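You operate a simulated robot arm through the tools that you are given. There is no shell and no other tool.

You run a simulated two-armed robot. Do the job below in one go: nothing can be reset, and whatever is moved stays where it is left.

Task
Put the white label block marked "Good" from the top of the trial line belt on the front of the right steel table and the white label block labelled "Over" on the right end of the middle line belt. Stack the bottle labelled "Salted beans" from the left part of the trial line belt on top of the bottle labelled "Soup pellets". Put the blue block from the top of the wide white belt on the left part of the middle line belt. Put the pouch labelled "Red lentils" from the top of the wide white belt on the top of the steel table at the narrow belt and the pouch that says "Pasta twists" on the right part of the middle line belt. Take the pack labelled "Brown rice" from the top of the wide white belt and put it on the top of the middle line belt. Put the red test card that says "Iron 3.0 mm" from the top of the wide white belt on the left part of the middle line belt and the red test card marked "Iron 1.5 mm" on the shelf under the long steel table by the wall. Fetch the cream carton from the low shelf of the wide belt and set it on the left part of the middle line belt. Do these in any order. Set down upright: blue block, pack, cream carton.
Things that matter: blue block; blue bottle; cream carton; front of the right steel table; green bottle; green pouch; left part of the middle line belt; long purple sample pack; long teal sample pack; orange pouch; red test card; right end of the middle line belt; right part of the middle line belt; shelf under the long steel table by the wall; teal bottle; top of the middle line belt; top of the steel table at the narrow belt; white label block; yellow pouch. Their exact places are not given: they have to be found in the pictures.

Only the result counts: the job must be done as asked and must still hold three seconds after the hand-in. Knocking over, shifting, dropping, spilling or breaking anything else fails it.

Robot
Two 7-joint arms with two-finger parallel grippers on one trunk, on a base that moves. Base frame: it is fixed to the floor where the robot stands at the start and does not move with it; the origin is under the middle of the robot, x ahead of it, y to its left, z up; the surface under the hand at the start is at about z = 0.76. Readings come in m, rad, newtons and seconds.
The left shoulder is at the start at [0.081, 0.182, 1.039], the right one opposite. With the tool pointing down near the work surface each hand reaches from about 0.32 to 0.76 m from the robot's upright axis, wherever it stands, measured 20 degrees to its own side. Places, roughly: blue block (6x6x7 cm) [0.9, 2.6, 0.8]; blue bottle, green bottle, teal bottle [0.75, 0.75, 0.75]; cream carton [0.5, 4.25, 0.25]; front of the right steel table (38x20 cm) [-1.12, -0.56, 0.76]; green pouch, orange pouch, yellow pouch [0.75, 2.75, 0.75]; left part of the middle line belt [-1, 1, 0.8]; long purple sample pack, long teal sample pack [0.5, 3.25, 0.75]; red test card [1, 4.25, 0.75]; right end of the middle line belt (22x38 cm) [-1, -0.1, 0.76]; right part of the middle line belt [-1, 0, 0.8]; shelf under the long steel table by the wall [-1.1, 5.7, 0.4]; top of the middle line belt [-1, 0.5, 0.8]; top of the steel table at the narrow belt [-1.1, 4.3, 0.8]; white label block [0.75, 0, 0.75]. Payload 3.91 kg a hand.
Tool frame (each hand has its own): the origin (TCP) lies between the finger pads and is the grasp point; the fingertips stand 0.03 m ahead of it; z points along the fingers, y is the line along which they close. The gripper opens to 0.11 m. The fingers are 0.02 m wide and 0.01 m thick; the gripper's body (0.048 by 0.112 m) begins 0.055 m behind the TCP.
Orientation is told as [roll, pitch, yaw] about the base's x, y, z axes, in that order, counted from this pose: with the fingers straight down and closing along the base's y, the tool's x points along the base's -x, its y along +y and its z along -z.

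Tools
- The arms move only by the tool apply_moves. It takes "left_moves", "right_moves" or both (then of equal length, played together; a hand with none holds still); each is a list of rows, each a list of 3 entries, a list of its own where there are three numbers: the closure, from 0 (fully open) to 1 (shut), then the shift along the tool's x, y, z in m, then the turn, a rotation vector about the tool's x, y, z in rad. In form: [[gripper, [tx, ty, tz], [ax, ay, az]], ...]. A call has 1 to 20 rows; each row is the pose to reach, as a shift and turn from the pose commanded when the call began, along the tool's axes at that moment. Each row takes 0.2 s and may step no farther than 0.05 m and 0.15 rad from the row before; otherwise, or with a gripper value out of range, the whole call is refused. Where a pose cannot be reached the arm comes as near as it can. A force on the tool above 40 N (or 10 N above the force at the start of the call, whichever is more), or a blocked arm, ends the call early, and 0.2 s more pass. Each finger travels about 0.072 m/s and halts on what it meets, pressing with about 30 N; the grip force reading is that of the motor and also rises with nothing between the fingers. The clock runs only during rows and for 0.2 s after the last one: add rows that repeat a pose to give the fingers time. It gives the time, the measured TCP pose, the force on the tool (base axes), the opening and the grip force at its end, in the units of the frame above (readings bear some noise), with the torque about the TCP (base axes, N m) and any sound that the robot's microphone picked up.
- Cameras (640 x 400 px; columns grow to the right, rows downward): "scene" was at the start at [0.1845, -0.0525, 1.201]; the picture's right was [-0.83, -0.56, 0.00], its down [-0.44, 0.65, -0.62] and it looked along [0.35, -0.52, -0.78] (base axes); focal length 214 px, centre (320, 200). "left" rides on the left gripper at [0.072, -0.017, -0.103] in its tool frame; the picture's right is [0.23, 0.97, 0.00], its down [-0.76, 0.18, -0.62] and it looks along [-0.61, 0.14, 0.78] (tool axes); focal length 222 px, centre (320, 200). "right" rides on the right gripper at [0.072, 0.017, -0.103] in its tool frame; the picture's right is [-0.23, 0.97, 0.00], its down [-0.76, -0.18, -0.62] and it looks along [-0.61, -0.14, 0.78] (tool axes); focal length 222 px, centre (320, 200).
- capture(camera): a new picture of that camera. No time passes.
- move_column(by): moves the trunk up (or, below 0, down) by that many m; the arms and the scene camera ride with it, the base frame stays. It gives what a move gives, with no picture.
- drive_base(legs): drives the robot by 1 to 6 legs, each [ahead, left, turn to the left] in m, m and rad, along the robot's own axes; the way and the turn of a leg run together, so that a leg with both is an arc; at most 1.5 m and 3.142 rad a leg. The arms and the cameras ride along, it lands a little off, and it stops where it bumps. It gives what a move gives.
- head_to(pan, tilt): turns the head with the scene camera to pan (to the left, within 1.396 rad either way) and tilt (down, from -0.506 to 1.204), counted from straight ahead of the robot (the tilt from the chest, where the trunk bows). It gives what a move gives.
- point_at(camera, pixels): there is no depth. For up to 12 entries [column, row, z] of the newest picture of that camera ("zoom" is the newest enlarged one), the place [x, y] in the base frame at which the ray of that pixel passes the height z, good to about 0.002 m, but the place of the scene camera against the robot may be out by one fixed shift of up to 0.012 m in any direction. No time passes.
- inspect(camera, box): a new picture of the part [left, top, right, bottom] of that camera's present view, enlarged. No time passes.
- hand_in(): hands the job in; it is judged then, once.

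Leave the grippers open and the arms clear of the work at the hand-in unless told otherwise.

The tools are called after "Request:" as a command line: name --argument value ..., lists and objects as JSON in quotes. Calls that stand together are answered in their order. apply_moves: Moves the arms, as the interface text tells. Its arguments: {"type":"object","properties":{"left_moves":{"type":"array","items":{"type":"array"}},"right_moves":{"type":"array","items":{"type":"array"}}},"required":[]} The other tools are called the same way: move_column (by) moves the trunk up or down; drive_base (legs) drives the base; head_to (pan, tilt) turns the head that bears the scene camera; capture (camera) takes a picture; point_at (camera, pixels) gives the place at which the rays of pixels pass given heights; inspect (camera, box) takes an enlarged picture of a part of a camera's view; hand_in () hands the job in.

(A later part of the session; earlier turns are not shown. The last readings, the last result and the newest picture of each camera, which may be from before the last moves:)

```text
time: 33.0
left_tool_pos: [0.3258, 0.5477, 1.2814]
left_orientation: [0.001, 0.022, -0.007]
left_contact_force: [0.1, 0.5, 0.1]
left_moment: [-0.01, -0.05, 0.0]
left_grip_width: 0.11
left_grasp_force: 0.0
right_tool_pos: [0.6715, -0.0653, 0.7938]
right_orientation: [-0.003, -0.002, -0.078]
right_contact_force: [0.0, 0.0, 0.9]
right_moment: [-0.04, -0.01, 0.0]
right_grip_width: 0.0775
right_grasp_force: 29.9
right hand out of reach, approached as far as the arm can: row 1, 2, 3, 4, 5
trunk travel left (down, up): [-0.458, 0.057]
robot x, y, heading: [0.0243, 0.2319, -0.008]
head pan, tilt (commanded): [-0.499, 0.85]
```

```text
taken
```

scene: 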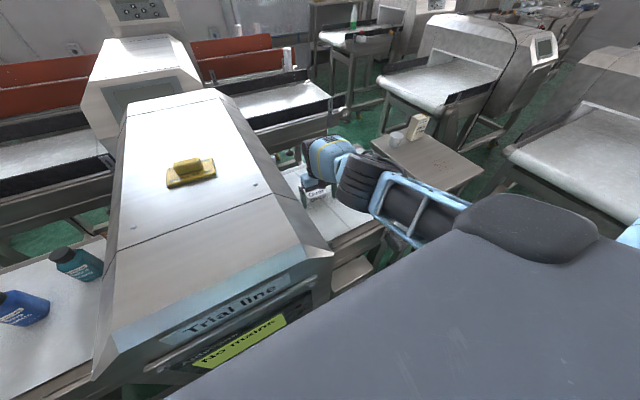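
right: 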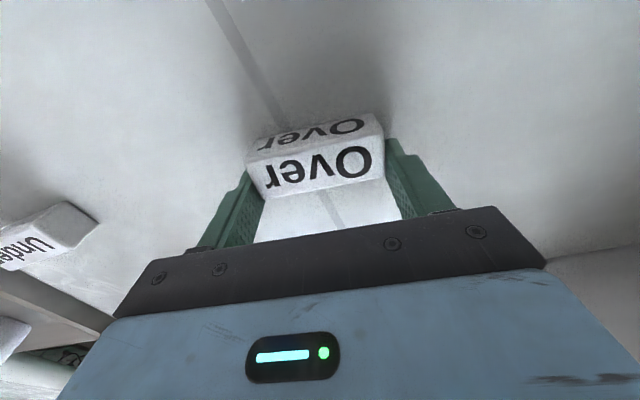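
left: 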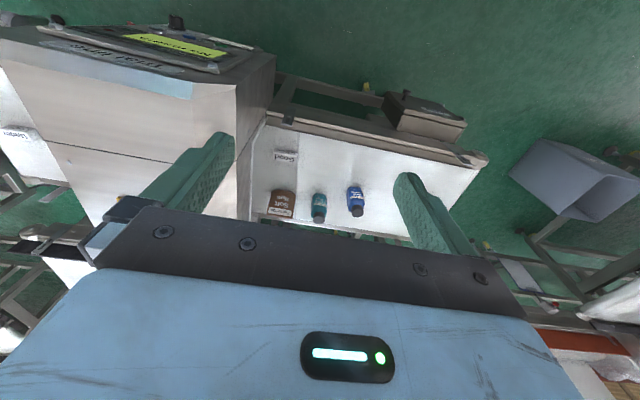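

The block is held (width 0.0775, 29.9 N). I lift it straight up, then draw back.

Request:
apply_moves --right_moves '[[0.8, [0.0, 0, -0.03], [0, 0, 0]], [0.8, [0.01, 0, -0.06], [0, 0, 0]], [0.8, [0.02, 0, -0.1], [0, 0, 0]], [0.8, [0.03, 0, -0.145], [0, 0, 0]], [0.8, [0.04, 0, -0.19], [0, 0, 0]], [0.8, [0.05, 0, -0.235], [0, 0, 0]], [0.8, [0.06, 0, -0.28], [0, 0, 0]], [0.8, [0.08, 0, -0.32], [0, 0, 0]], [0.8, [0.11, 0, -0.35], [0, 0, 0]], [0.8, [0.15, 0, -0.37], [0, 0, 0]], [0.8, [0.19, 0, -0.38], [0, 0, 0]], [0.8, [0.23, 0, -0.38], [0, 0, 0]], [0.8, [0.27, 0, -0.38], [0, 0, 0]], [0.8, [0.31, 0, -0.38], [0, 0, 0]], [0.8, [0.31, 0, -0.38], [0, 0, 0]]]'

Request:
capture --camera "right"

Request:
capture --camera "scene"

```text
time: 36.2
left_tool_pos: [0.3234, 0.5495, 1.2806]
left_orientation: [-0.001, 0.023, -0.008]
left_contact_force: [-0.1, 0.5, 0.4]
left_moment: [0.02, 0.01, -0.01]
left_grip_width: 0.1101
left_grasp_force: 0.0
right_tool_pos: [0.6515, -0.0537, 1.2742]
right_orientation: [-0.002, -0.005, -0.079]
right_contact_force: [-0.6, 1.4, -0.1]
right_moment: [-0.01, 0.01, -0.01]
right_grip_width: 0.0772
right_grasp_force: 30.1
right hand out of reach, approached as far as the arm can: row 1, 2, 3, 4, 5, 6, 7, 8, 9, 10, 11, 12, 13, 14, 15
trunk travel left (down, up): [-0.458, 0.057]
robot x, y, heading: [0.0244, 0.2319, -0.011]
head pan, tilt (commanded): [-0.499, 0.85]
```

```text
taken
```

right: 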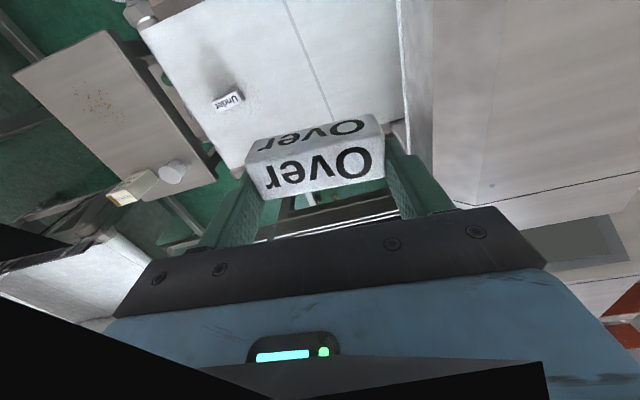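

```text
taken
```

scene: 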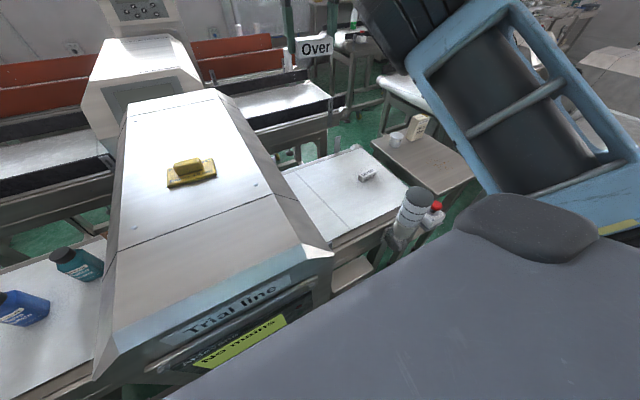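

The block is held, but the arm ended higher (1.274) and further ahead than told, "out of reach" in each row. I try a plain move back toward the body in small steps.

Request:
apply_moves --right_moves '[[0.8, [0.03, -0.02, 0.02], [0, 0, 0]], [0.8, [0.06, -0.04, 0.04], [0, 0, 0]], [0.8, [0.09, -0.06, 0.06], [0, 0, 0]]]'

```text
time: 37.0
left_tool_pos: [0.3256, 0.5485, 1.2809]
left_orientation: [0.002, 0.022, -0.008]
left_contact_force: [-0.2, 0.8, -0.6]
left_moment: [0.01, 0.0, 0.01]
left_grip_width: 0.1099
left_grasp_force: 0.1
right_tool_pos: [0.6568, -0.1227, 1.2413]
right_orientation: [-0.004, -0.003, -0.078]
right_contact_force: [0.2, 0.4, 0.1]
right_moment: [0.02, -0.01, 0.02]
right_grip_width: 0.0774
right_grasp_force: 30.1
right hand out of reach, approached as far as the arm can: row 1, 2, 3
trunk travel left (down, up): [-0.458, 0.057]
robot x, y, heading: [0.0237, 0.227, -0.008]
head pan, tilt (commanded): [-0.499, 0.85]
```

Sideways and down work but not back: the arm is locked stretched. I look at the arm's shape with the head raised.

Request:
head_to --pan -0.5 --tilt 0.2

Request:
capture --camera "scene"

Request:
capture --camera "left"

```text
time: 38.0
left_tool_pos: [0.3262, 0.5475, 1.2808]
left_orientation: [0.002, 0.022, -0.007]
left_contact_force: [-0.2, 0.1, 0.1]
left_moment: [-0.04, 0.0, -0.02]
left_grip_width: 0.1101
left_grasp_force: 0.0
right_tool_pos: [0.6574, -0.1219, 1.2428]
right_orientation: [-0.002, -0.001, -0.078]
right_contact_force: [0.2, 0.1, -0.4]
right_moment: [0.03, 0.02, -0.01]
right_grip_width: 0.0776
right_grasp_force: 29.9
trunk travel left (down, up): [-0.458, 0.057]
robot x, y, heading: [0.0252, 0.2305, -0.009]
head pan, tilt (commanded): [-0.499, 0.201]
```

```text
taken
```

scene: 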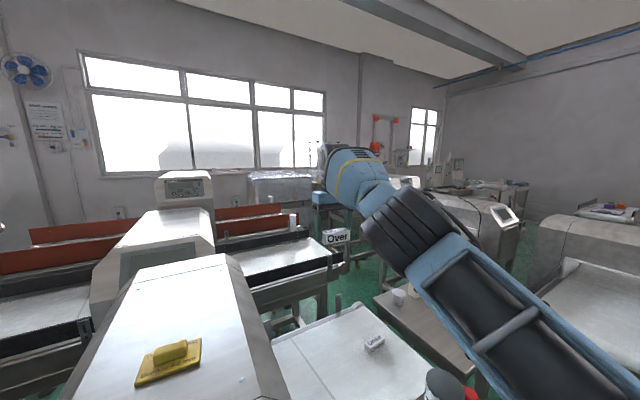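

```text
taken
```

left: 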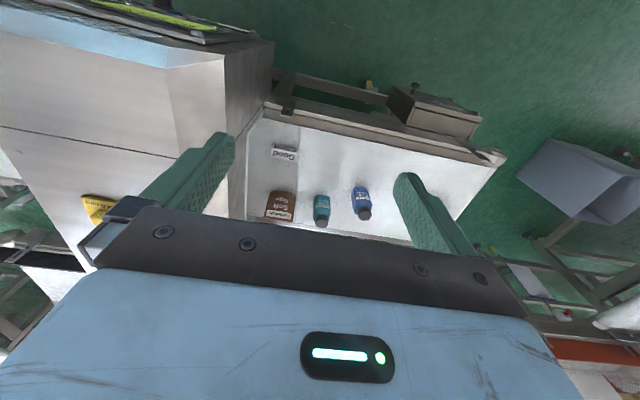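

The arm is fully stretched. I back the base off 0.33 m so the hand is free of the belt and housing, then work the arm out of the stretched pose.

Request:
drive_base --legs '[[-0.33, 0, 0]]'

Request:
apply_moves --right_moves '[[0.8, [0.03, 0.04, 0], [0, 0, 0]], [0.8, [0.05, 0.08, 0], [0, 0, 0]], [0.8, [0.07, 0.12, 0], [0, 0, 0]], [0.8, [0.09, 0.16, 0], [0, 0, 0]]]'

```text
time: 40.2
left_tool_pos: [0.0006, 0.5491, 1.2805]
left_orientation: [0.001, 0.025, -0.018]
left_contact_force: [0.5, 0.1, 0.3]
left_moment: [-0.02, 0.01, 0.0]
left_grip_width: 0.1103
left_grasp_force: 0.1
right_tool_pos: [0.3271, -0.1229, 1.2421]
right_orientation: [-0.002, 0.001, -0.089]
right_contact_force: [0.0, -0.6, -1.2]
right_moment: [0.02, 0.02, -0.01]
right_grip_width: 0.0774
right_grasp_force: 30.1
trunk travel left (down, up): [-0.458, 0.057]
robot x, y, heading: [-0.2995, 0.2373, -0.018]
head pan, tilt (commanded): [-0.499, 0.201]
```

```text
time: 41.2
left_tool_pos: [0.0006, 0.5505, 1.28]
left_orientation: [0.001, 0.024, -0.017]
left_contact_force: [0.6, 0.2, -0.2]
left_moment: [-0.03, -0.02, -0.01]
left_grip_width: 0.11
left_grasp_force: 0.0
right_tool_pos: [0.3237, 0.049, 1.2643]
right_orientation: [-0.002, 0.001, -0.089]
right_contact_force: [0.5, 0.3, 0.0]
right_moment: [-0.01, -0.01, 0.0]
right_grip_width: 0.0773
right_grasp_force: 30.4
right hand out of reach, approached as far as the arm can: row 1, 2, 3, 4
trunk travel left (down, up): [-0.458, 0.057]
robot x, y, heading: [-0.2997, 0.2342, -0.018]
head pan, tilt (commanded): [-0.499, 0.201]
```

Still not retracting. I try a move down with a move back.

Request:
apply_moves --right_moves '[[0.8, [0.02, 0, 0.04], [0, 0, 0]], [0.8, [0.04, 0, 0.08], [0, 0, 0]], [0.8, [0.06, 0, 0.12], [0, 0, 0]], [0.8, [0.08, 0, 0.16], [0, 0, 0]], [0.8, [0.1, 0, 0.2], [0, 0, 0]]]'

```text
time: 42.4
left_tool_pos: [0.0001, 0.5502, 1.2815]
left_orientation: [0.0, 0.021, -0.017]
left_contact_force: [0.9, 0.2, -0.3]
left_moment: [0.0, 0.04, -0.01]
left_grip_width: 0.1101
left_grasp_force: 0.1
right_tool_pos: [0.3604, 0.0773, 1.1313]
right_orientation: [-0.001, -0.009, -0.084]
right_contact_force: [-10.0, -2.7, 18.3]
right_moment: [0.73, 0.45, 0.49]
right_grip_width: 0.0772
right_grasp_force: 29.9
right hand out of reach, approached as far as the arm can: row 1, 2, 3, 4, 5
trunk travel left (down, up): [-0.458, 0.057]
robot x, y, heading: [-0.3033, 0.2343, -0.023]
head pan, tilt (commanded): [-0.499, 0.201]
stopped in row 5 (right hand): the force on the tool passed its limit at 69 N (the readings are from after the stop); the commanded pose is now the measured one
```

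The hand met something. I look with the right and scene cameras.

Request:
capture --camera "right"

Request:
head_to --pan -0.3 --tilt 0.6

Request:
capture --camera "scene"

```text
taken
```

right: 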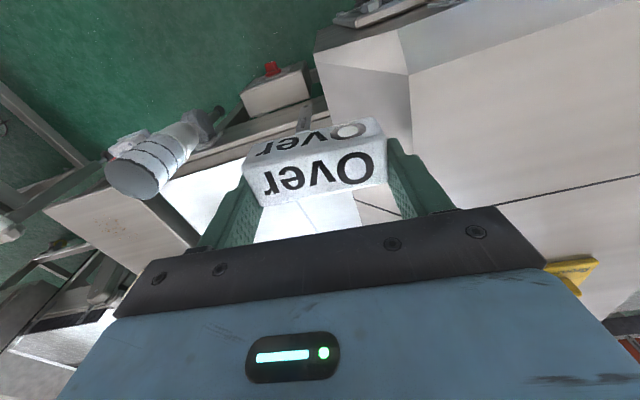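

```text
time: 43.3
left_tool_pos: [-0.0029, 0.5488, 1.2822]
left_orientation: [0.001, 0.019, -0.017]
left_contact_force: [-0.4, -0.6, 0.1]
left_moment: [0.03, 0.01, -0.01]
left_grip_width: 0.1099
left_grasp_force: 0.1
right_tool_pos: [0.3604, 0.0779, 1.1302]
right_orientation: [-0.003, -0.012, -0.085]
right_contact_force: [-2.3, -4.6, 29.9]
right_moment: [1.18, 0.24, 0.4]
right_grip_width: 0.0775
right_grasp_force: 29.9
trunk travel left (down, up): [-0.458, 0.057]
robot x, y, heading: [-0.3001, 0.2337, -0.022]
head pan, tilt (commanded): [-0.3, 0.6]
```

```text
taken
```

scene: 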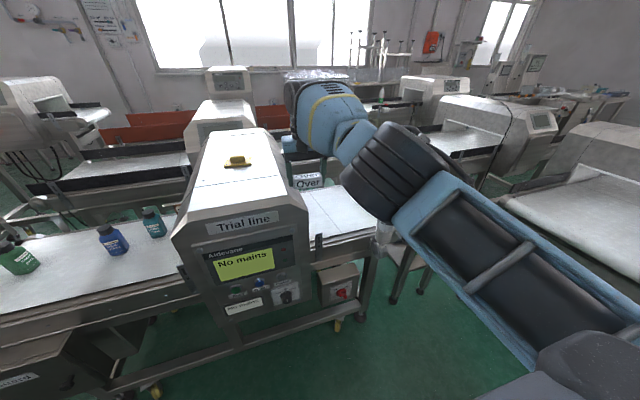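

The block's underside rests on the housing's top edge (z≈1.10). I raise the hand.

Request:
apply_moves --right_moves '[[0.8, [0.0, 0, -0.04], [0, 0, 0]], [0.8, [0.0, -0.04, -0.08], [0, 0, 0]], [0.8, [0.0, -0.08, -0.1], [0, 0, 0]]]'

```text
refused: row 2 steps farther than a row can; nothing moved
```

Request:
apply_moves --right_moves '[[0.8, [0.0, 0, -0.04], [0, 0, 0]], [0.8, [0.0, -0.02, -0.08], [0, 0, 0]], [0.8, [0.0, -0.06, -0.1], [0, 0, 0]]]'

```text
time: 44.1
left_tool_pos: [0.0033, 0.5473, 1.2805]
left_orientation: [0.003, 0.024, -0.017]
left_contact_force: [-0.5, -0.6, 0.0]
left_moment: [0.0, 0.03, -0.02]
left_grip_width: 0.1099
left_grasp_force: 0.0
right_tool_pos: [0.3457, 0.015, 1.2203]
right_orientation: [0.001, -0.003, -0.085]
right_contact_force: [0.5, -0.5, -0.6]
right_moment: [0.03, 0.03, 0.0]
right_grip_width: 0.0774
right_grasp_force: 29.7
right hand out of reach, approached as far as the arm can: row 1, 2, 3
trunk travel left (down, up): [-0.458, 0.057]
robot x, y, heading: [-0.3002, 0.2346, -0.021]
head pan, tilt (commanded): [-0.3, 0.6]
```

Free again. I test which directions the arm accepts: first holding still.

Request:
apply_moves --right_moves '[[0.8, [0.0, 0, 0], [0, 0, 0]], [0.8, [0.0, 0, 0], [0, 0, 0]]]'

Request:
apply_moves --right_moves '[[0.8, [0.0, 0, 0], [0, 0.1, 0]], [0.8, [0.0, 0, 0], [0, 0.2, 0]]]'

```text
time: 44.7
left_tool_pos: [0.0006, 0.5495, 1.2809]
left_orientation: [0.001, 0.024, -0.017]
left_contact_force: [-0.1, -0.1, 0.3]
left_moment: [0.02, 0.0, 0.02]
left_grip_width: 0.1099
left_grasp_force: 0.0
right_tool_pos: [0.3447, 0.0197, 1.2219]
right_orientation: [-0.001, -0.006, -0.086]
right_contact_force: [-0.6, -0.6, -0.2]
right_moment: [-0.02, 0.01, -0.03]
right_grip_width: 0.0774
right_grasp_force: 30.0
trunk travel left (down, up): [-0.458, 0.057]
robot x, y, heading: [-0.2994, 0.2358, -0.022]
head pan, tilt (commanded): [-0.3, 0.6]
```

```text
time: 45.3
left_tool_pos: [0.0021, 0.55, 1.2796]
left_orientation: [0.001, 0.023, -0.017]
left_contact_force: [0.0, 1.0, -0.4]
left_moment: [0.01, 0.0, 0.0]
left_grip_width: 0.1097
left_grasp_force: 0.0
right_tool_pos: [0.3281, 0.0221, 1.221]
right_orientation: [-0.007, 0.089, -0.07]
right_contact_force: [0.9, 0.4, -0.1]
right_moment: [0.01, -0.01, 0.02]
right_grip_width: 0.0771
right_grasp_force: 29.8
right hand out of reach, approached as far as the arm can: row 1, 2
trunk travel left (down, up): [-0.458, 0.057]
robot x, y, heading: [-0.2985, 0.2348, -0.022]
head pan, tilt (commanded): [-0.3, 0.6]
```

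The wrist seems to be at its limit with the hand this high. I turn the base left 90° to face along the free aisle before reworking the arm.

Request:
drive_base --legs '[[0, 0, 0.785], [0, 0, 0.785]]'

Request:
head_to --pan 0 --tilt 0.4

Request:
capture --camera "scene"

```text
time: 49.8
left_tool_pos: [-0.6164, 0.5354, 1.2804]
left_orientation: [0.003, 0.023, 1.557]
left_contact_force: [0.2, -0.3, -1.3]
left_moment: [-0.02, 0.0, -0.01]
left_grip_width: 0.1097
left_grasp_force: 0.0
right_tool_pos: [-0.0901, 0.8628, 1.2224]
right_orientation: [-0.006, 0.087, 1.506]
right_contact_force: [0.9, 0.7, -0.2]
right_moment: [0.0, 0.03, 0.02]
right_grip_width: 0.0775
right_grasp_force: 30.2
trunk travel left (down, up): [-0.458, 0.057]
robot x, y, heading: [-0.2964, 0.2355, 1.556]
head pan, tilt (commanded): [-0.3, 0.6]
```

```text
time: 50.6
left_tool_pos: [-0.6161, 0.5363, 1.2817]
left_orientation: [0.003, 0.025, 1.556]
left_contact_force: [0.6, 0.9, 0.5]
left_moment: [0.0, -0.01, 0.01]
left_grip_width: 0.1098
left_grasp_force: 0.1
right_tool_pos: [-0.0895, 0.8634, 1.2231]
right_orientation: [-0.008, 0.089, 1.505]
right_contact_force: [0.0, -1.0, -0.3]
right_moment: [0.0, 0.01, 0.02]
right_grip_width: 0.0772
right_grasp_force: 30.3
trunk travel left (down, up): [-0.458, 0.057]
robot x, y, heading: [-0.3, 0.2331, 1.549]
head pan, tilt (commanded): [0.0, 0.4]
```

```text
taken
```

scene: 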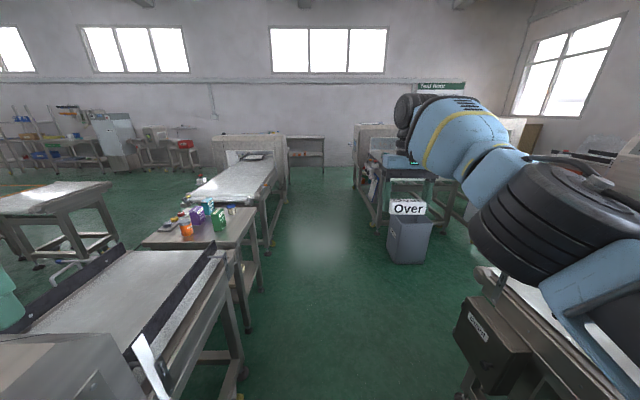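

Now the hand hangs over the free aisle. I lower it 0.2 m with levelling, to relieve the wrist.

Request:
apply_moves --right_moves '[[0.8, [0, 0, 0.04], [0, -0.04, 0]], [0.8, [0, 0, 0.08], [0, -0.087, 0]], [0.8, [0, 0, 0.12], [0, -0.087, 0]], [0.8, [0, 0, 0.16], [0, -0.087, 0]], [0.8, [0, 0, 0.2], [0, -0.087, 0]]]'

Request:
apply_moves --right_moves '[[0.8, [0.04, 0, 0], [0, 0, 0]], [0.8, [0.08, 0, 0], [0, 0, 0]], [0.8, [0.12, 0, 0], [0, 0, 0]]]'

```text
time: 51.8
left_tool_pos: [-0.6164, 0.5371, 1.2799]
left_orientation: [0.002, 0.024, 1.555]
left_contact_force: [0.7, 0.2, -0.2]
left_moment: [-0.02, 0.0, 0.01]
left_grip_width: 0.1099
left_grasp_force: 0.0
right_tool_pos: [-0.0942, 0.9136, 1.0208]
right_orientation: [-0.01, 0.003, 1.506]
right_contact_force: [-0.3, 0.0, 0.2]
right_moment: [-0.02, -0.01, -0.02]
right_grip_width: 0.0771
right_grasp_force: 30.3
right hand out of reach, approached as far as the arm can: row 1, 2, 3, 4, 5
trunk travel left (down, up): [-0.458, 0.057]
robot x, y, heading: [-0.3024, 0.2324, 1.552]
head pan, tilt (commanded): [0.0, 0.4]
```

```text
time: 52.6
left_tool_pos: [-0.6162, 0.5353, 1.2812]
left_orientation: [0.0, 0.023, 1.557]
left_contact_force: [0.8, -0.1, 0.1]
left_moment: [-0.02, 0.0, -0.01]
left_grip_width: 0.1099
left_grasp_force: 0.1
right_tool_pos: [-0.1064, 0.9125, 1.026]
right_orientation: [-0.008, 0.003, 1.507]
right_contact_force: [-0.8, 0.9, -0.1]
right_moment: [0.0, 0.0, 0.0]
right_grip_width: 0.0773
right_grasp_force: 29.7
right hand out of reach, approached as far as the arm can: row 1, 2, 3
trunk travel left (down, up): [-0.458, 0.057]
robot x, y, heading: [-0.3019, 0.2328, 1.556]
head pan, tilt (commanded): [0.0, 0.4]
```

Still locked in the stretch direction. I look at the arm's form more closely.

Request:
head_to --pan -0.4 --tilt 0.7

Request:
capture --camera "scene"

```text
time: 53.5
left_tool_pos: [-0.6163, 0.535, 1.2802]
left_orientation: [0.003, 0.024, 1.557]
left_contact_force: [-0.8, 0.7, -0.1]
left_moment: [0.0, -0.01, -0.02]
left_grip_width: 0.1099
left_grasp_force: 0.1
right_tool_pos: [-0.1061, 0.912, 1.0259]
right_orientation: [-0.009, 0.003, 1.507]
right_contact_force: [-0.5, 0.3, -0.5]
right_moment: [0.02, 0.0, 0.03]
right_grip_width: 0.0767
right_grasp_force: 30.1
trunk travel left (down, up): [-0.458, 0.057]
robot x, y, heading: [-0.2939, 0.2353, 1.552]
head pan, tilt (commanded): [-0.4, 0.7]
```

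```text
taken
```

scene: 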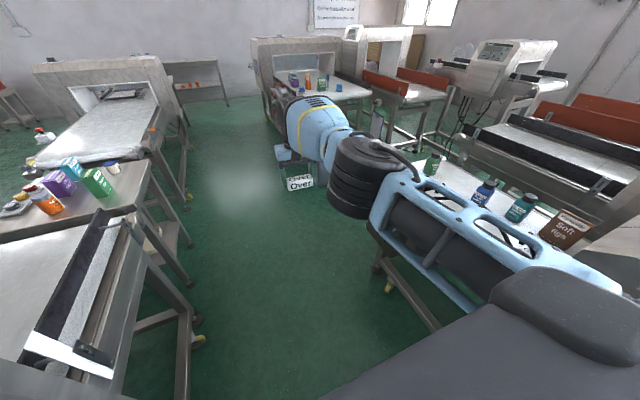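

I try holding one inward target for many rows, in case the arm creeps out of the stretched pose.

Request:
apply_moves --right_moves '[[0.8, [0.03, 0.03, 0], [0, 0, 0.1]], [0.8, [0.06, 0.06, 0], [0, 0, 0.2]], [0.8, [0.09, 0.09, 0], [0, 0, 0.3]], [0.8, [0.09, 0.09, 0], [0, 0, 0.4]], [0.8, [0.09, 0.09, 0], [0, 0, 0.5]], [0.8, [0.09, 0.09, 0], [0, 0, 0.6]], [0.8, [0.09, 0.09, 0], [0, 0, 0.6]], [0.8, [0.09, 0.09, 0], [0, 0, 0.6]], [0.8, [0.09, 0.09, 0], [0, 0, 0.6]], [0.8, [0.09, 0.09, 0], [0, 0, 0.6]]]'

```text
time: 55.7
left_tool_pos: [-0.6167, 0.5353, 1.2801]
left_orientation: [0.002, 0.021, 1.558]
left_contact_force: [-0.5, 0.1, 0.0]
left_moment: [0.0, 0.01, -0.02]
left_grip_width: 0.1099
left_grasp_force: 0.1
right_tool_pos: [-0.2266, 0.8892, 1.0247]
right_orientation: [-0.007, -0.002, 0.907]
right_contact_force: [-0.9, 0.0, -0.2]
right_moment: [0.03, -0.02, 0.0]
right_grip_width: 0.0771
right_grasp_force: 30.0
right hand out of reach, approached as far as the arm can: row 1, 2, 3, 4, 5, 6, 7, 8, 9, 10
trunk travel left (down, up): [-0.458, 0.057]
robot x, y, heading: [-0.3011, 0.2341, 1.555]
head pan, tilt (commanded): [-0.4, 0.7]
```

Yaw follows but the radius doesn't. I turn back and try a large sideways move to the left to bend the elbow.

Request:
apply_moves --right_moves '[[0.8, [0, 0, 0], [0, 0, -0.15]], [0.8, [0, 0, 0], [0, 0, -0.3]], [0.8, [0, 0, 0], [0, 0, -0.45]], [0.8, [0, 0, 0], [0, 0, -0.6]]]'

Request:
apply_moves --right_moves '[[0.8, [0, 0.04, 0], [0, 0, 0]], [0.8, [0, 0.08, 0], [0, 0, 0]], [0.8, [0, 0.12, 0], [0, 0, 0]], [0.8, [0, 0.16, 0], [0, 0, 0]], [0.8, [0, 0.2, 0], [0, 0, 0]], [0.8, [0, 0.24, 0], [0, 0, 0]]]'

```text
time: 56.7
left_tool_pos: [-0.6164, 0.5354, 1.2809]
left_orientation: [0.002, 0.023, 1.556]
left_contact_force: [0.5, 0.6, -0.5]
left_moment: [-0.02, 0.03, -0.01]
left_grip_width: 0.11
left_grasp_force: 0.0
right_tool_pos: [-0.2267, 0.8898, 1.0249]
right_orientation: [-0.007, 0.003, 1.509]
right_contact_force: [0.4, 0.3, -0.5]
right_moment: [0.01, 0.02, 0.02]
right_grip_width: 0.0772
right_grasp_force: 30.0
trunk travel left (down, up): [-0.458, 0.057]
robot x, y, heading: [-0.2975, 0.233, 1.553]
head pan, tilt (commanded): [-0.4, 0.7]
```

```text
time: 58.3
left_tool_pos: [-0.616, 0.5352, 1.2809]
left_orientation: [0.003, 0.023, 1.557]
left_contact_force: [-0.3, 0.4, 0.0]
left_moment: [0.0, 0.01, -0.01]
left_grip_width: 0.1101
left_grasp_force: 0.1
right_tool_pos: [-0.3492, 0.8335, 1.0353]
right_orientation: [-0.005, 0.001, 1.457]
right_contact_force: [0.4, -0.2, -0.2]
right_moment: [-0.01, -0.04, 0.05]
right_grip_width: 0.0775
right_grasp_force: 29.3
right hand out of reach, approached as far as the arm can: row 1, 2, 3, 4, 5, 6
trunk travel left (down, up): [-0.458, 0.057]
robot x, y, heading: [-0.2971, 0.236, 1.554]
head pan, tilt (commanded): [-0.4, 0.7]
stopped in row 6 (right hand): the arm was blocked; the commanded pose is now the measured one
```

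The arm got blocked when swinging left (its commanded pose is now the measured one). I try retracting now.

Request:
apply_moves --right_moves '[[0.8, [0.03, -0.02, 0], [0, 0, 0]], [0.8, [0.06, -0.04, 0], [0, 0, 0]], [0.8, [0.09, -0.06, 0], [0, 0, 0]]]'

Request:
capture --camera "scene"

```text
time: 59.1
left_tool_pos: [-0.6154, 0.5352, 1.2817]
left_orientation: [0.001, 0.023, 1.556]
left_contact_force: [0.0, 0.5, -0.5]
left_moment: [0.02, 0.02, 0.01]
left_grip_width: 0.1101
left_grasp_force: 0.0
right_tool_pos: [-0.3019, 0.7375, 1.0355]
right_orientation: [-0.006, -0.001, 1.462]
right_contact_force: [0.5, 0.1, -0.4]
right_moment: [0.01, -0.04, 0.02]
right_grip_width: 0.0773
right_grasp_force: 30.0
trunk travel left (down, up): [-0.458, 0.057]
robot x, y, heading: [-0.3007, 0.2373, 1.557]
head pan, tilt (commanded): [-0.4, 0.7]
```

```text
taken
```

scene: 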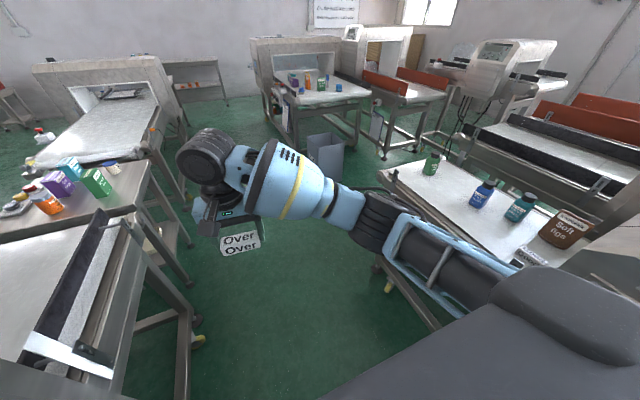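

The elbow bends again. From now on I keep well inside reach. Now I locate things in this view: items at left (table with packs), the bottles at right and the far wide belt.

Request:
point_at --camera "scene" --pixels '[[100, 195, 0.77], [45, 210, 0.77], [150, 162, 0.77], [100, 210, 0.8], [30, 330, 0.8], [480, 205, 0.76], [518, 220, 0.76], [432, 173, 0.76], [340, 92, 0.76], [295, 92, 0.76], [386, 168, 0.76], [310, 99, 0.76]]'

Request:
inspect --camera "scene" --box '[0, 120, 160, 240]'

Request:
inspect --camera "scene" --box '[240, 50, 400, 150]'

```text
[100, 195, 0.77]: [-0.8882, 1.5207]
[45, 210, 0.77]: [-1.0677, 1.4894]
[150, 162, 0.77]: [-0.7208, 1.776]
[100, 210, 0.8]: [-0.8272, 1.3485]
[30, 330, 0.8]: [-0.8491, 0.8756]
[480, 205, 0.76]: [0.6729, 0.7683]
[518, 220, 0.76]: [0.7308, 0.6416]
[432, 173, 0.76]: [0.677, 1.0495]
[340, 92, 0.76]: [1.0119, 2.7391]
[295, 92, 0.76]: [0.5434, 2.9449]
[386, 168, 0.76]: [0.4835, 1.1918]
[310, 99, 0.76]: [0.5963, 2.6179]
```

```text
3.33 times, centred on (80, 180) of scene
```

zoom: 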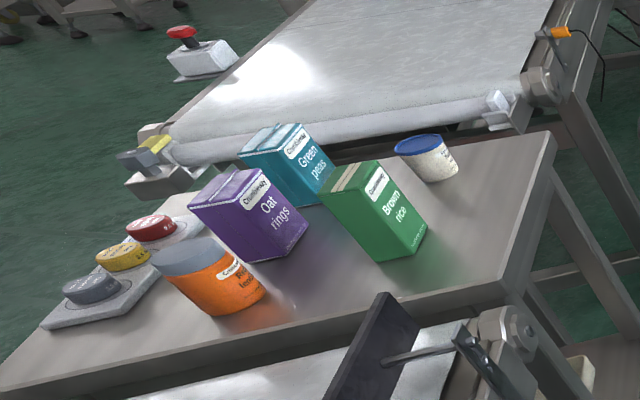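

```text
4.00 times, centred on (320, 100) of scene
```

zoom: 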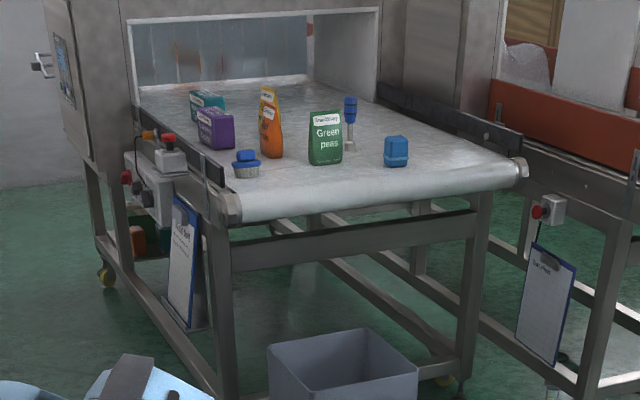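

The table at left holds another "Brown rice" pack (a decoy, not from the wide belt). I lower the trunk to its starting height.

Request:
move_column --by -0.157

```text
time: 60.6
left_tool_pos: [-0.5517, 0.5321, 1.1577]
left_orientation: [0.262, 0.021, 1.598]
left_contact_force: [-0.1, -0.6, -1.1]
left_moment: [0.05, -0.02, 0.0]
left_grip_width: 0.1101
left_grasp_force: 0.1
right_tool_pos: [-0.26, 0.7335, 0.8857]
right_orientation: [0.034, 0.005, 1.461]
right_contact_force: [-0.3, 0.1, -0.2]
right_moment: [-0.01, 0.01, 0.03]
right_grip_width: 0.0771
right_grasp_force: 30.1
trunk travel left (down, up): [-0.311, 0.204]
robot x, y, heading: [-0.293, 0.2309, 1.557]
head pan, tilt (commanded): [-0.4, 0.7]
stopped: the arm was blocked; the commanded pose is now the measured one
```

The left arm met the middle line's machine on my left side. I drive 0.15 m right (toward +x, aisle centre) to free it.

Request:
drive_base --legs '[[0, -0.14, 0]]'

Request:
head_to --pan 0.9 --tilt 0.7

Request:
capture --camera "scene"

```text
time: 62.5
left_tool_pos: [-0.4665, 0.5323, 1.1464]
left_orientation: [0.197, 0.022, 1.594]
left_contact_force: [0.7, -0.3, 0.0]
left_moment: [0.0, 0.02, -0.01]
left_grip_width: 0.1102
left_grasp_force: 0.0
right_tool_pos: [-0.1628, 0.7346, 0.8873]
right_orientation: [-0.006, 0.004, 1.459]
right_contact_force: [-0.1, -0.6, 0.4]
right_moment: [-0.02, -0.02, -0.03]
right_grip_width: 0.0773
right_grasp_force: 30.1
trunk travel left (down, up): [-0.311, 0.204]
robot x, y, heading: [-0.1626, 0.2295, 1.554]
head pan, tilt (commanded): [-0.4, 0.7]
```

```text
time: 64.0
left_tool_pos: [-0.4657, 0.5317, 1.146]
left_orientation: [0.198, 0.022, 1.592]
left_contact_force: [-0.3, 0.0, -0.6]
left_moment: [-0.03, 0.02, -0.01]
left_grip_width: 0.11
left_grasp_force: 0.1
right_tool_pos: [-0.162, 0.7343, 0.8867]
right_orientation: [-0.005, 0.002, 1.461]
right_contact_force: [-0.4, -0.8, -0.3]
right_moment: [0.01, 0.03, -0.03]
right_grip_width: 0.0773
right_grasp_force: 29.8
trunk travel left (down, up): [-0.311, 0.204]
robot x, y, heading: [-0.1619, 0.2351, 1.555]
head pan, tilt (commanded): [0.901, 0.7]
```

```text
taken
```

scene: 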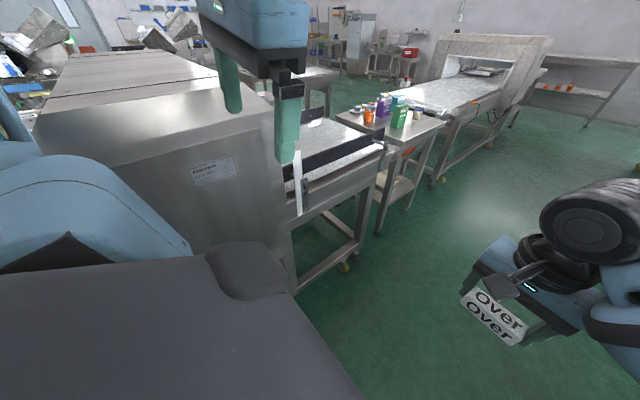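

Now I level the left hand and bring the right hand with the block into a carry pose (mirrored to the left hand).

Request:
apply_moves --left_moves '[[0, [0, 0, 0], [0.1, 0, 0]], [0, [0, 0, 0], [0.198, 0, 0]], [0, [0, 0, 0], [0.198, 0, 0]], [0, [0, 0, 0], [0.198, 0, 0]], [0, [0, 0, 0], [0.198, 0, 0]], [0, [0, 0, 0], [0.198, 0, 0]], [0, [0, 0, 0], [0.198, 0, 0]], [0, [0, 0, 0], [0.198, 0, 0]], [0, [0, 0, 0], [0.198, 0, 0]]]' --right_moves '[[0.8, [0.0, -0.02, -0.04], [0, 0, 0]], [0.8, [0.0, -0.04, -0.08], [0, 0, 0]], [0.8, [0.01, -0.07, -0.11], [0, 0, 0]], [0.8, [0.025, -0.11, -0.13], [0, 0, 0]], [0.8, [0.045, -0.15, -0.14], [0, 0, 0]], [0.8, [0.065, -0.19, -0.15], [0, 0, 0]], [0.8, [0.085, -0.23, -0.15], [0, 0, 0]], [0.8, [0.106, -0.261, -0.15], [0, 0, 0]], [0.8, [0.106, -0.261, -0.15], [0, 0, 0]]]'

```text
time: 66.0
left_tool_pos: [-0.4665, 0.5325, 1.1452]
left_orientation: [-0.001, 0.024, 1.591]
left_contact_force: [-0.7, 0.2, 0.5]
left_moment: [0.02, 0.0, -0.01]
left_grip_width: 0.1103
left_grasp_force: 0.0
right_tool_pos: [0.0827, 0.5994, 1.0409]
right_orientation: [-0.006, 0.004, 1.463]
right_contact_force: [-0.6, -0.1, -0.3]
right_moment: [-0.02, 0.01, 0.02]
right_grip_width: 0.0773
right_grasp_force: 30.4
trunk travel left (down, up): [-0.311, 0.204]
robot x, y, heading: [-0.1651, 0.2344, 1.554]
head pan, tilt (commanded): [0.901, 0.7]
```

Both arms respond well. I turn right to face the trial line and look at "Good".

Request:
drive_base --legs '[[0, 0, -0.785], [0, 0, -0.77]]'

Request:
head_to --pan 0.45 --tilt 0.6

Request:
capture --camera "scene"

Request:
capture --camera "left"

```text
time: 66.8
left_tool_pos: [-0.4632, 0.5391, 1.1445]
left_orientation: [-0.001, 0.026, 1.576]
left_contact_force: [-0.4, 0.5, -0.7]
left_moment: [-0.01, -0.05, -0.01]
left_grip_width: 0.1101
left_grasp_force: 0.0
right_tool_pos: [0.0847, 0.5986, 1.0399]
right_orientation: [-0.008, 0.008, 1.458]
right_contact_force: [-0.3, -0.9, -0.3]
right_moment: [-0.03, -0.01, -0.02]
right_grip_width: 0.0774
right_grasp_force: 30.2
trunk travel left (down, up): [-0.311, 0.204]
robot x, y, heading: [-0.164, 0.2355, 1.54]
head pan, tilt (commanded): [0.901, 0.7]
stopped in leg 1: the robot was blocked; the commanded pose is now the measured one
```

```text
time: 67.7
left_tool_pos: [-0.4633, 0.5398, 1.1434]
left_orientation: [-0.002, 0.024, 1.577]
left_contact_force: [-0.2, -0.2, 0.4]
left_moment: [0.04, 0.0, 0.01]
left_grip_width: 0.11
left_grasp_force: 0.0
right_tool_pos: [0.0847, 0.5989, 1.04]
right_orientation: [-0.009, 0.006, 1.456]
right_contact_force: [-0.7, 0.6, -0.7]
right_moment: [0.0, -0.01, -0.01]
right_grip_width: 0.0771
right_grasp_force: 29.2
trunk travel left (down, up): [-0.311, 0.204]
robot x, y, heading: [-0.1647, 0.2321, 1.53]
head pan, tilt (commanded): [0.45, 0.6]
```

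```text
taken
```

scene: 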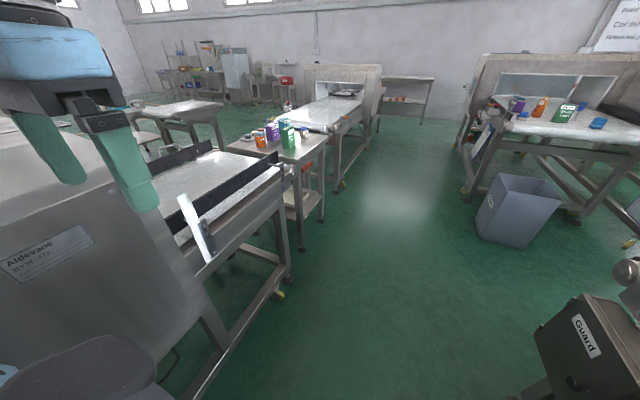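

```text
taken
```

left: 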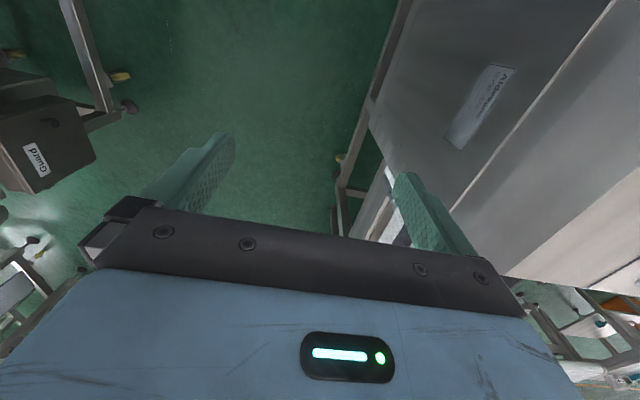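

The turn was blocked. I look to both sides to see what touches.

Request:
head_to --pan -1.2 --tilt 0.8

Request:
capture --camera "scene"

Request:
head_to --pan 1.39 --tilt 0.9

Request:
capture --camera "scene"

```text
time: 69.4
left_tool_pos: [-0.4631, 0.5395, 1.1431]
left_orientation: [-0.003, 0.026, 1.579]
left_contact_force: [0.1, 0.1, 0.2]
left_moment: [-0.02, -0.02, 0.0]
left_grip_width: 0.1098
left_grasp_force: 0.2
right_tool_pos: [0.0863, 0.5982, 1.0392]
right_orientation: [-0.008, 0.007, 1.456]
right_contact_force: [0.5, 1.0, 0.2]
right_moment: [-0.02, 0.0, 0.01]
right_grip_width: 0.0773
right_grasp_force: 30.2
trunk travel left (down, up): [-0.311, 0.204]
robot x, y, heading: [-0.1633, 0.2306, 1.537]
head pan, tilt (commanded): [-1.201, 0.799]
```

```text
taken
```

scene: 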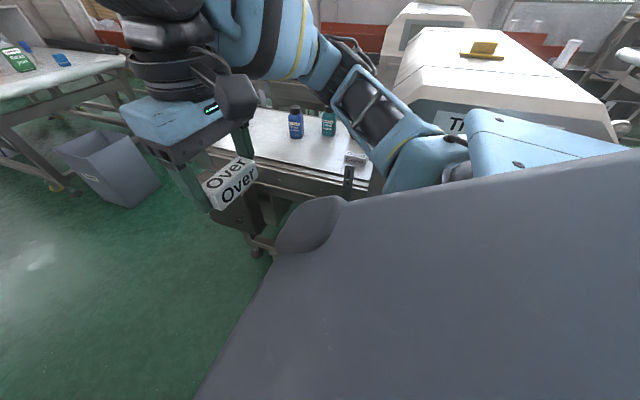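

```text
time: 71.7
left_tool_pos: [-0.4622, 0.5402, 1.1438]
left_orientation: [-0.002, 0.023, 1.577]
left_contact_force: [-0.3, -0.1, 0.0]
left_moment: [-0.01, 0.01, -0.01]
left_grip_width: 0.1102
left_grasp_force: 0.1
right_tool_pos: [0.0859, 0.5989, 1.038]
right_orientation: [-0.007, 0.007, 1.454]
right_contact_force: [0.4, 0.1, -0.7]
right_moment: [-0.01, -0.01, 0.01]
right_grip_width: 0.077
right_grasp_force: 29.6
trunk travel left (down, up): [-0.311, 0.204]
robot x, y, heading: [-0.1585, 0.2298, 1.535]
head pan, tilt (commanded): [1.389, 0.901]
```

```text
taken
```

scene: 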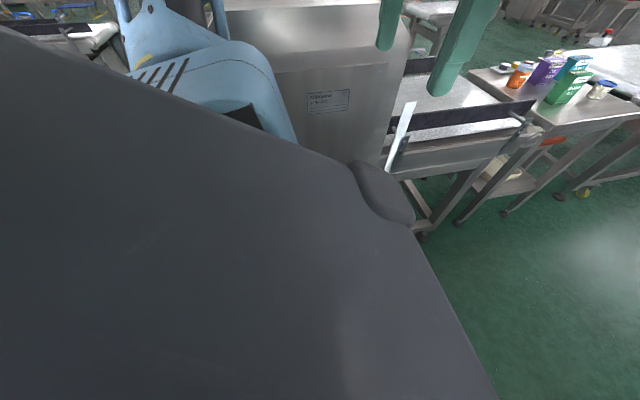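

The right elbow is caught behind the trial housing's left side. I drive ahead (+y) 0.5 m to clear the housing, then turn right.

Request:
drive_base --legs '[[0.25, 0.03, 0], [0.25, 0, 0], [0, 0, -0.75], [0, 0, -0.78]]'

Request:
head_to --pan 0.0 --tilt 0.6

Request:
capture --camera "scene"

Request:
capture --camera "left"

```text
time: 77.9
left_tool_pos: [-0.0879, 1.1619, 1.1449]
left_orientation: [-0.001, 0.02, 0.591]
left_contact_force: [-0.1, 0.3, 0.4]
left_moment: [0.0, -0.03, -0.01]
left_grip_width: 0.1101
left_grasp_force: 0.0
right_tool_pos: [0.2601, 0.7415, 1.0397]
right_orientation: [-0.018, 0.006, 0.495]
right_contact_force: [0.2, -0.5, -0.7]
right_moment: [0.01, 0.01, 0.0]
right_grip_width: 0.0771
right_grasp_force: 29.6
trunk travel left (down, up): [-0.311, 0.204]
robot x, y, heading: [-0.1746, 0.7422, 0.552]
head pan, tilt (commanded): [1.389, 0.901]
stopped in leg 4: the robot was blocked; the commanded pose is now the measured one
```

```text
time: 79.5
left_tool_pos: [-0.0862, 1.1627, 1.1445]
left_orientation: [-0.001, 0.023, 0.589]
left_contact_force: [0.4, -1.0, -0.5]
left_moment: [-0.04, 0.01, 0.02]
left_grip_width: 0.1099
left_grasp_force: 0.0
right_tool_pos: [0.2601, 0.741, 1.0393]
right_orientation: [-0.016, 0.008, 0.492]
right_contact_force: [-0.1, 0.1, -0.7]
right_moment: [0.0, 0.0, 0.0]
right_grip_width: 0.0769
right_grasp_force: 30.0
trunk travel left (down, up): [-0.311, 0.204]
robot x, y, heading: [-0.1764, 0.7397, 0.547]
head pan, tilt (commanded): [0.0, 0.6]
```

```text
taken
```

scene: 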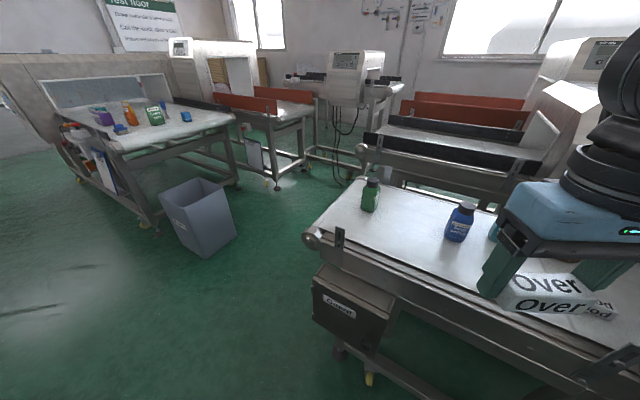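

```text
taken
```

left: 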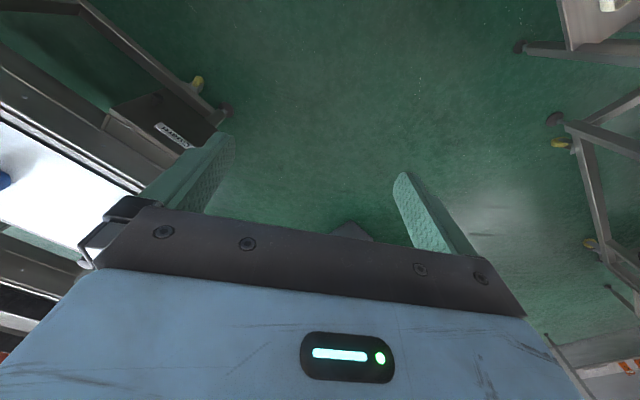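

Blocked again at heading 0.55. I look at the right elbow.

Request:
head_to --pan -1.0 --tilt 0.7

Request:
capture --camera "scene"

```text
time: 80.7
left_tool_pos: [-0.0854, 1.1628, 1.1446]
left_orientation: [-0.001, 0.022, 0.588]
left_contact_force: [-0.3, 0.1, -1.0]
left_moment: [-0.02, 0.02, 0.0]
left_grip_width: 0.1099
left_grasp_force: 0.0
right_tool_pos: [0.2614, 0.7417, 1.04]
right_orientation: [-0.014, 0.004, 0.492]
right_contact_force: [-0.3, 0.4, -0.4]
right_moment: [-0.02, 0.0, -0.02]
right_grip_width: 0.0775
right_grasp_force: 29.9
trunk travel left (down, up): [-0.311, 0.204]
robot x, y, heading: [-0.1734, 0.7437, 0.549]
head pan, tilt (commanded): [-1.0, 0.7]
```

```text
taken
```

scene: 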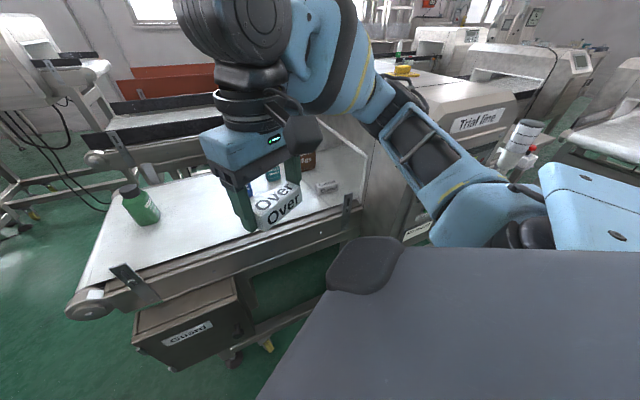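

The right elbow touches the housing's front corner. I back away from the trial line by 0.15 m (in -x), then finish the turn.

Request:
drive_base --legs '[[-0.128, 0.078, 0], [0, 0, -0.55]]'

Request:
head_to --pan 0.0 --tilt 0.6

Request:
capture --camera "scene"

```text
time: 83.6
left_tool_pos: [-0.0331, 1.0558, 1.1458]
left_orientation: [0.002, 0.02, 0.048]
left_contact_force: [0.8, 0.5, 0.2]
left_moment: [0.0, 0.01, 0.01]
left_grip_width: 0.1101
left_grasp_force: 0.1
right_tool_pos: [0.0494, 0.5155, 1.0391]
right_orientation: [-0.013, 0.004, -0.048]
right_contact_force: [0.4, -0.1, 0.0]
right_moment: [0.0, -0.01, 0.0]
right_grip_width: 0.0774
right_grasp_force: 29.5
trunk travel left (down, up): [-0.311, 0.204]
robot x, y, heading: [-0.324, 0.7444, 0.011]
head pan, tilt (commanded): [-1.0, 0.7]
```

```text
time: 84.9
left_tool_pos: [-0.0315, 1.0543, 1.1458]
left_orientation: [0.002, 0.02, 0.049]
left_contact_force: [-0.5, -0.2, 0.9]
left_moment: [0.01, 0.0, 0.01]
left_grip_width: 0.11
left_grasp_force: 0.0
right_tool_pos: [0.0492, 0.5159, 1.0388]
right_orientation: [-0.012, 0.006, -0.047]
right_contact_force: [-0.1, 0.2, -0.9]
right_moment: [0.01, -0.02, 0.02]
right_grip_width: 0.0773
right_grasp_force: 29.9
trunk travel left (down, up): [-0.311, 0.204]
robot x, y, heading: [-0.3199, 0.7424, 0.011]
head pan, tilt (commanded): [0.0, 0.6]
```

```text
taken
```

scene: 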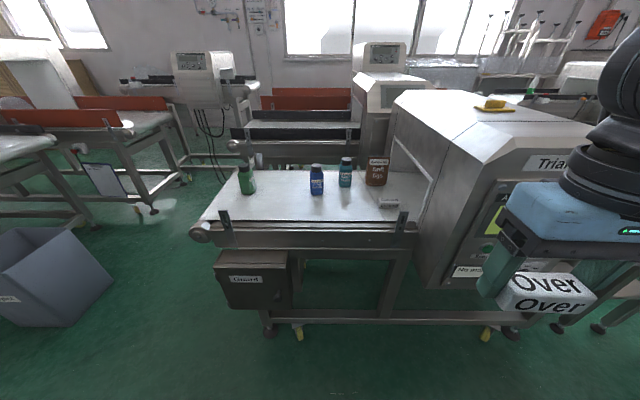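

A clear view: green, blue, teal bottles, brown pouch and "Good" at (388,205). I get their places.

Request:
inspect --camera "scene" --box '[190, 140, 450, 260]'

Request:
point_at --camera "scene" --pixels '[[389, 203, 0.79], [389, 208, 0.76], [248, 192, 0.76], [317, 193, 0.76], [345, 186, 0.76], [377, 184, 0.76], [436, 180, 0.76], [412, 226, 0.76], [200, 222, 0.76], [255, 250, 0.65], [417, 233, 0.76]]'

```text
2.46 times, centred on (320, 200) of scene
```

zoom: 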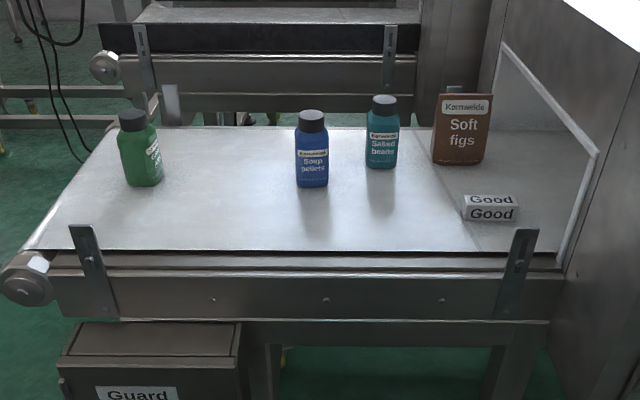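

```text
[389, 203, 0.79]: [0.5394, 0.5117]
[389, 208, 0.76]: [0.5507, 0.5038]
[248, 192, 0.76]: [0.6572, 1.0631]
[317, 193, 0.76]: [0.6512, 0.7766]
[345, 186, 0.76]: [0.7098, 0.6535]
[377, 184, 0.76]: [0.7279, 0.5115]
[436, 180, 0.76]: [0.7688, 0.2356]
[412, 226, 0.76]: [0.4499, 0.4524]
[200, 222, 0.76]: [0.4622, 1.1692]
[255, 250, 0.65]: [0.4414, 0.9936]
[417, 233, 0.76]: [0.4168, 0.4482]
```

"Good" is near (0.555, 0.50). I tuck the right hand in, then drive to about (0.0, 0.52).

Request:
apply_moves --right_moves '[[0.8, [0.035, -0.035, -0.025], [0, 0, 0]], [0.8, [0.07, -0.07, -0.05], [0, 0, 0]], [0.8, [0.1, -0.1, -0.07], [0, 0, 0]], [0.8, [0.1, -0.1, -0.07], [0, 0, 0]]]'

Request:
drive_base --legs '[[0, -0.22, 0], [0.3, 0, 0]]'

Request:
capture --camera "left"

Request:
capture --camera "scene"

```text
refused: row 1 steps farther than a row can; nothing moved
```

```text
time: 86.3
left_tool_pos: [-0.0279, 0.9996, 1.1434]
left_orientation: [-0.002, 0.021, 0.037]
left_contact_force: [-0.2, 0.5, 0.0]
left_moment: [0.05, -0.03, 0.0]
left_grip_width: 0.1103
left_grasp_force: 0.1
right_tool_pos: [0.0471, 0.4589, 1.0414]
right_orientation: [-0.019, 0.005, -0.063]
right_contact_force: [0.6, -0.6, 0.1]
right_moment: [0.02, 0.0, 0.0]
right_grip_width: 0.0772
right_grasp_force: 29.6
trunk travel left (down, up): [-0.311, 0.204]
robot x, y, heading: [-0.3247, 0.6852, -0.007]
head pan, tilt (commanded): [0.0, 0.6]
stopped in leg 1: the robot was blocked; the commanded pose is now the measured one
```

```text
taken
```

left: 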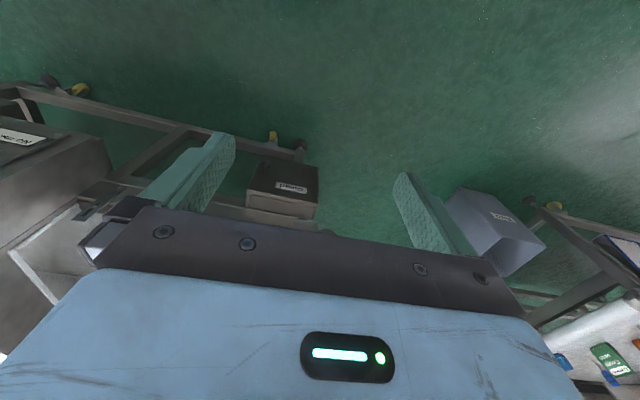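

```text
taken
```

scene: 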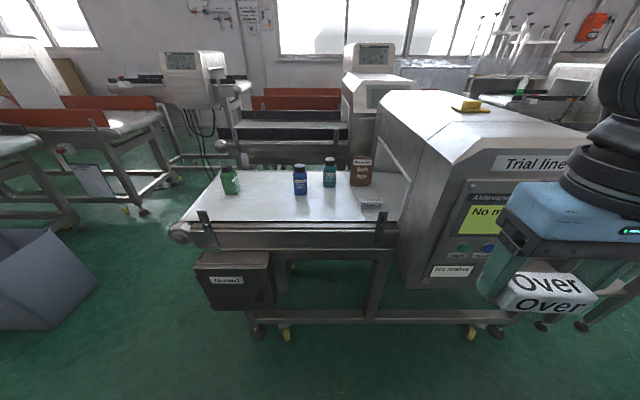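

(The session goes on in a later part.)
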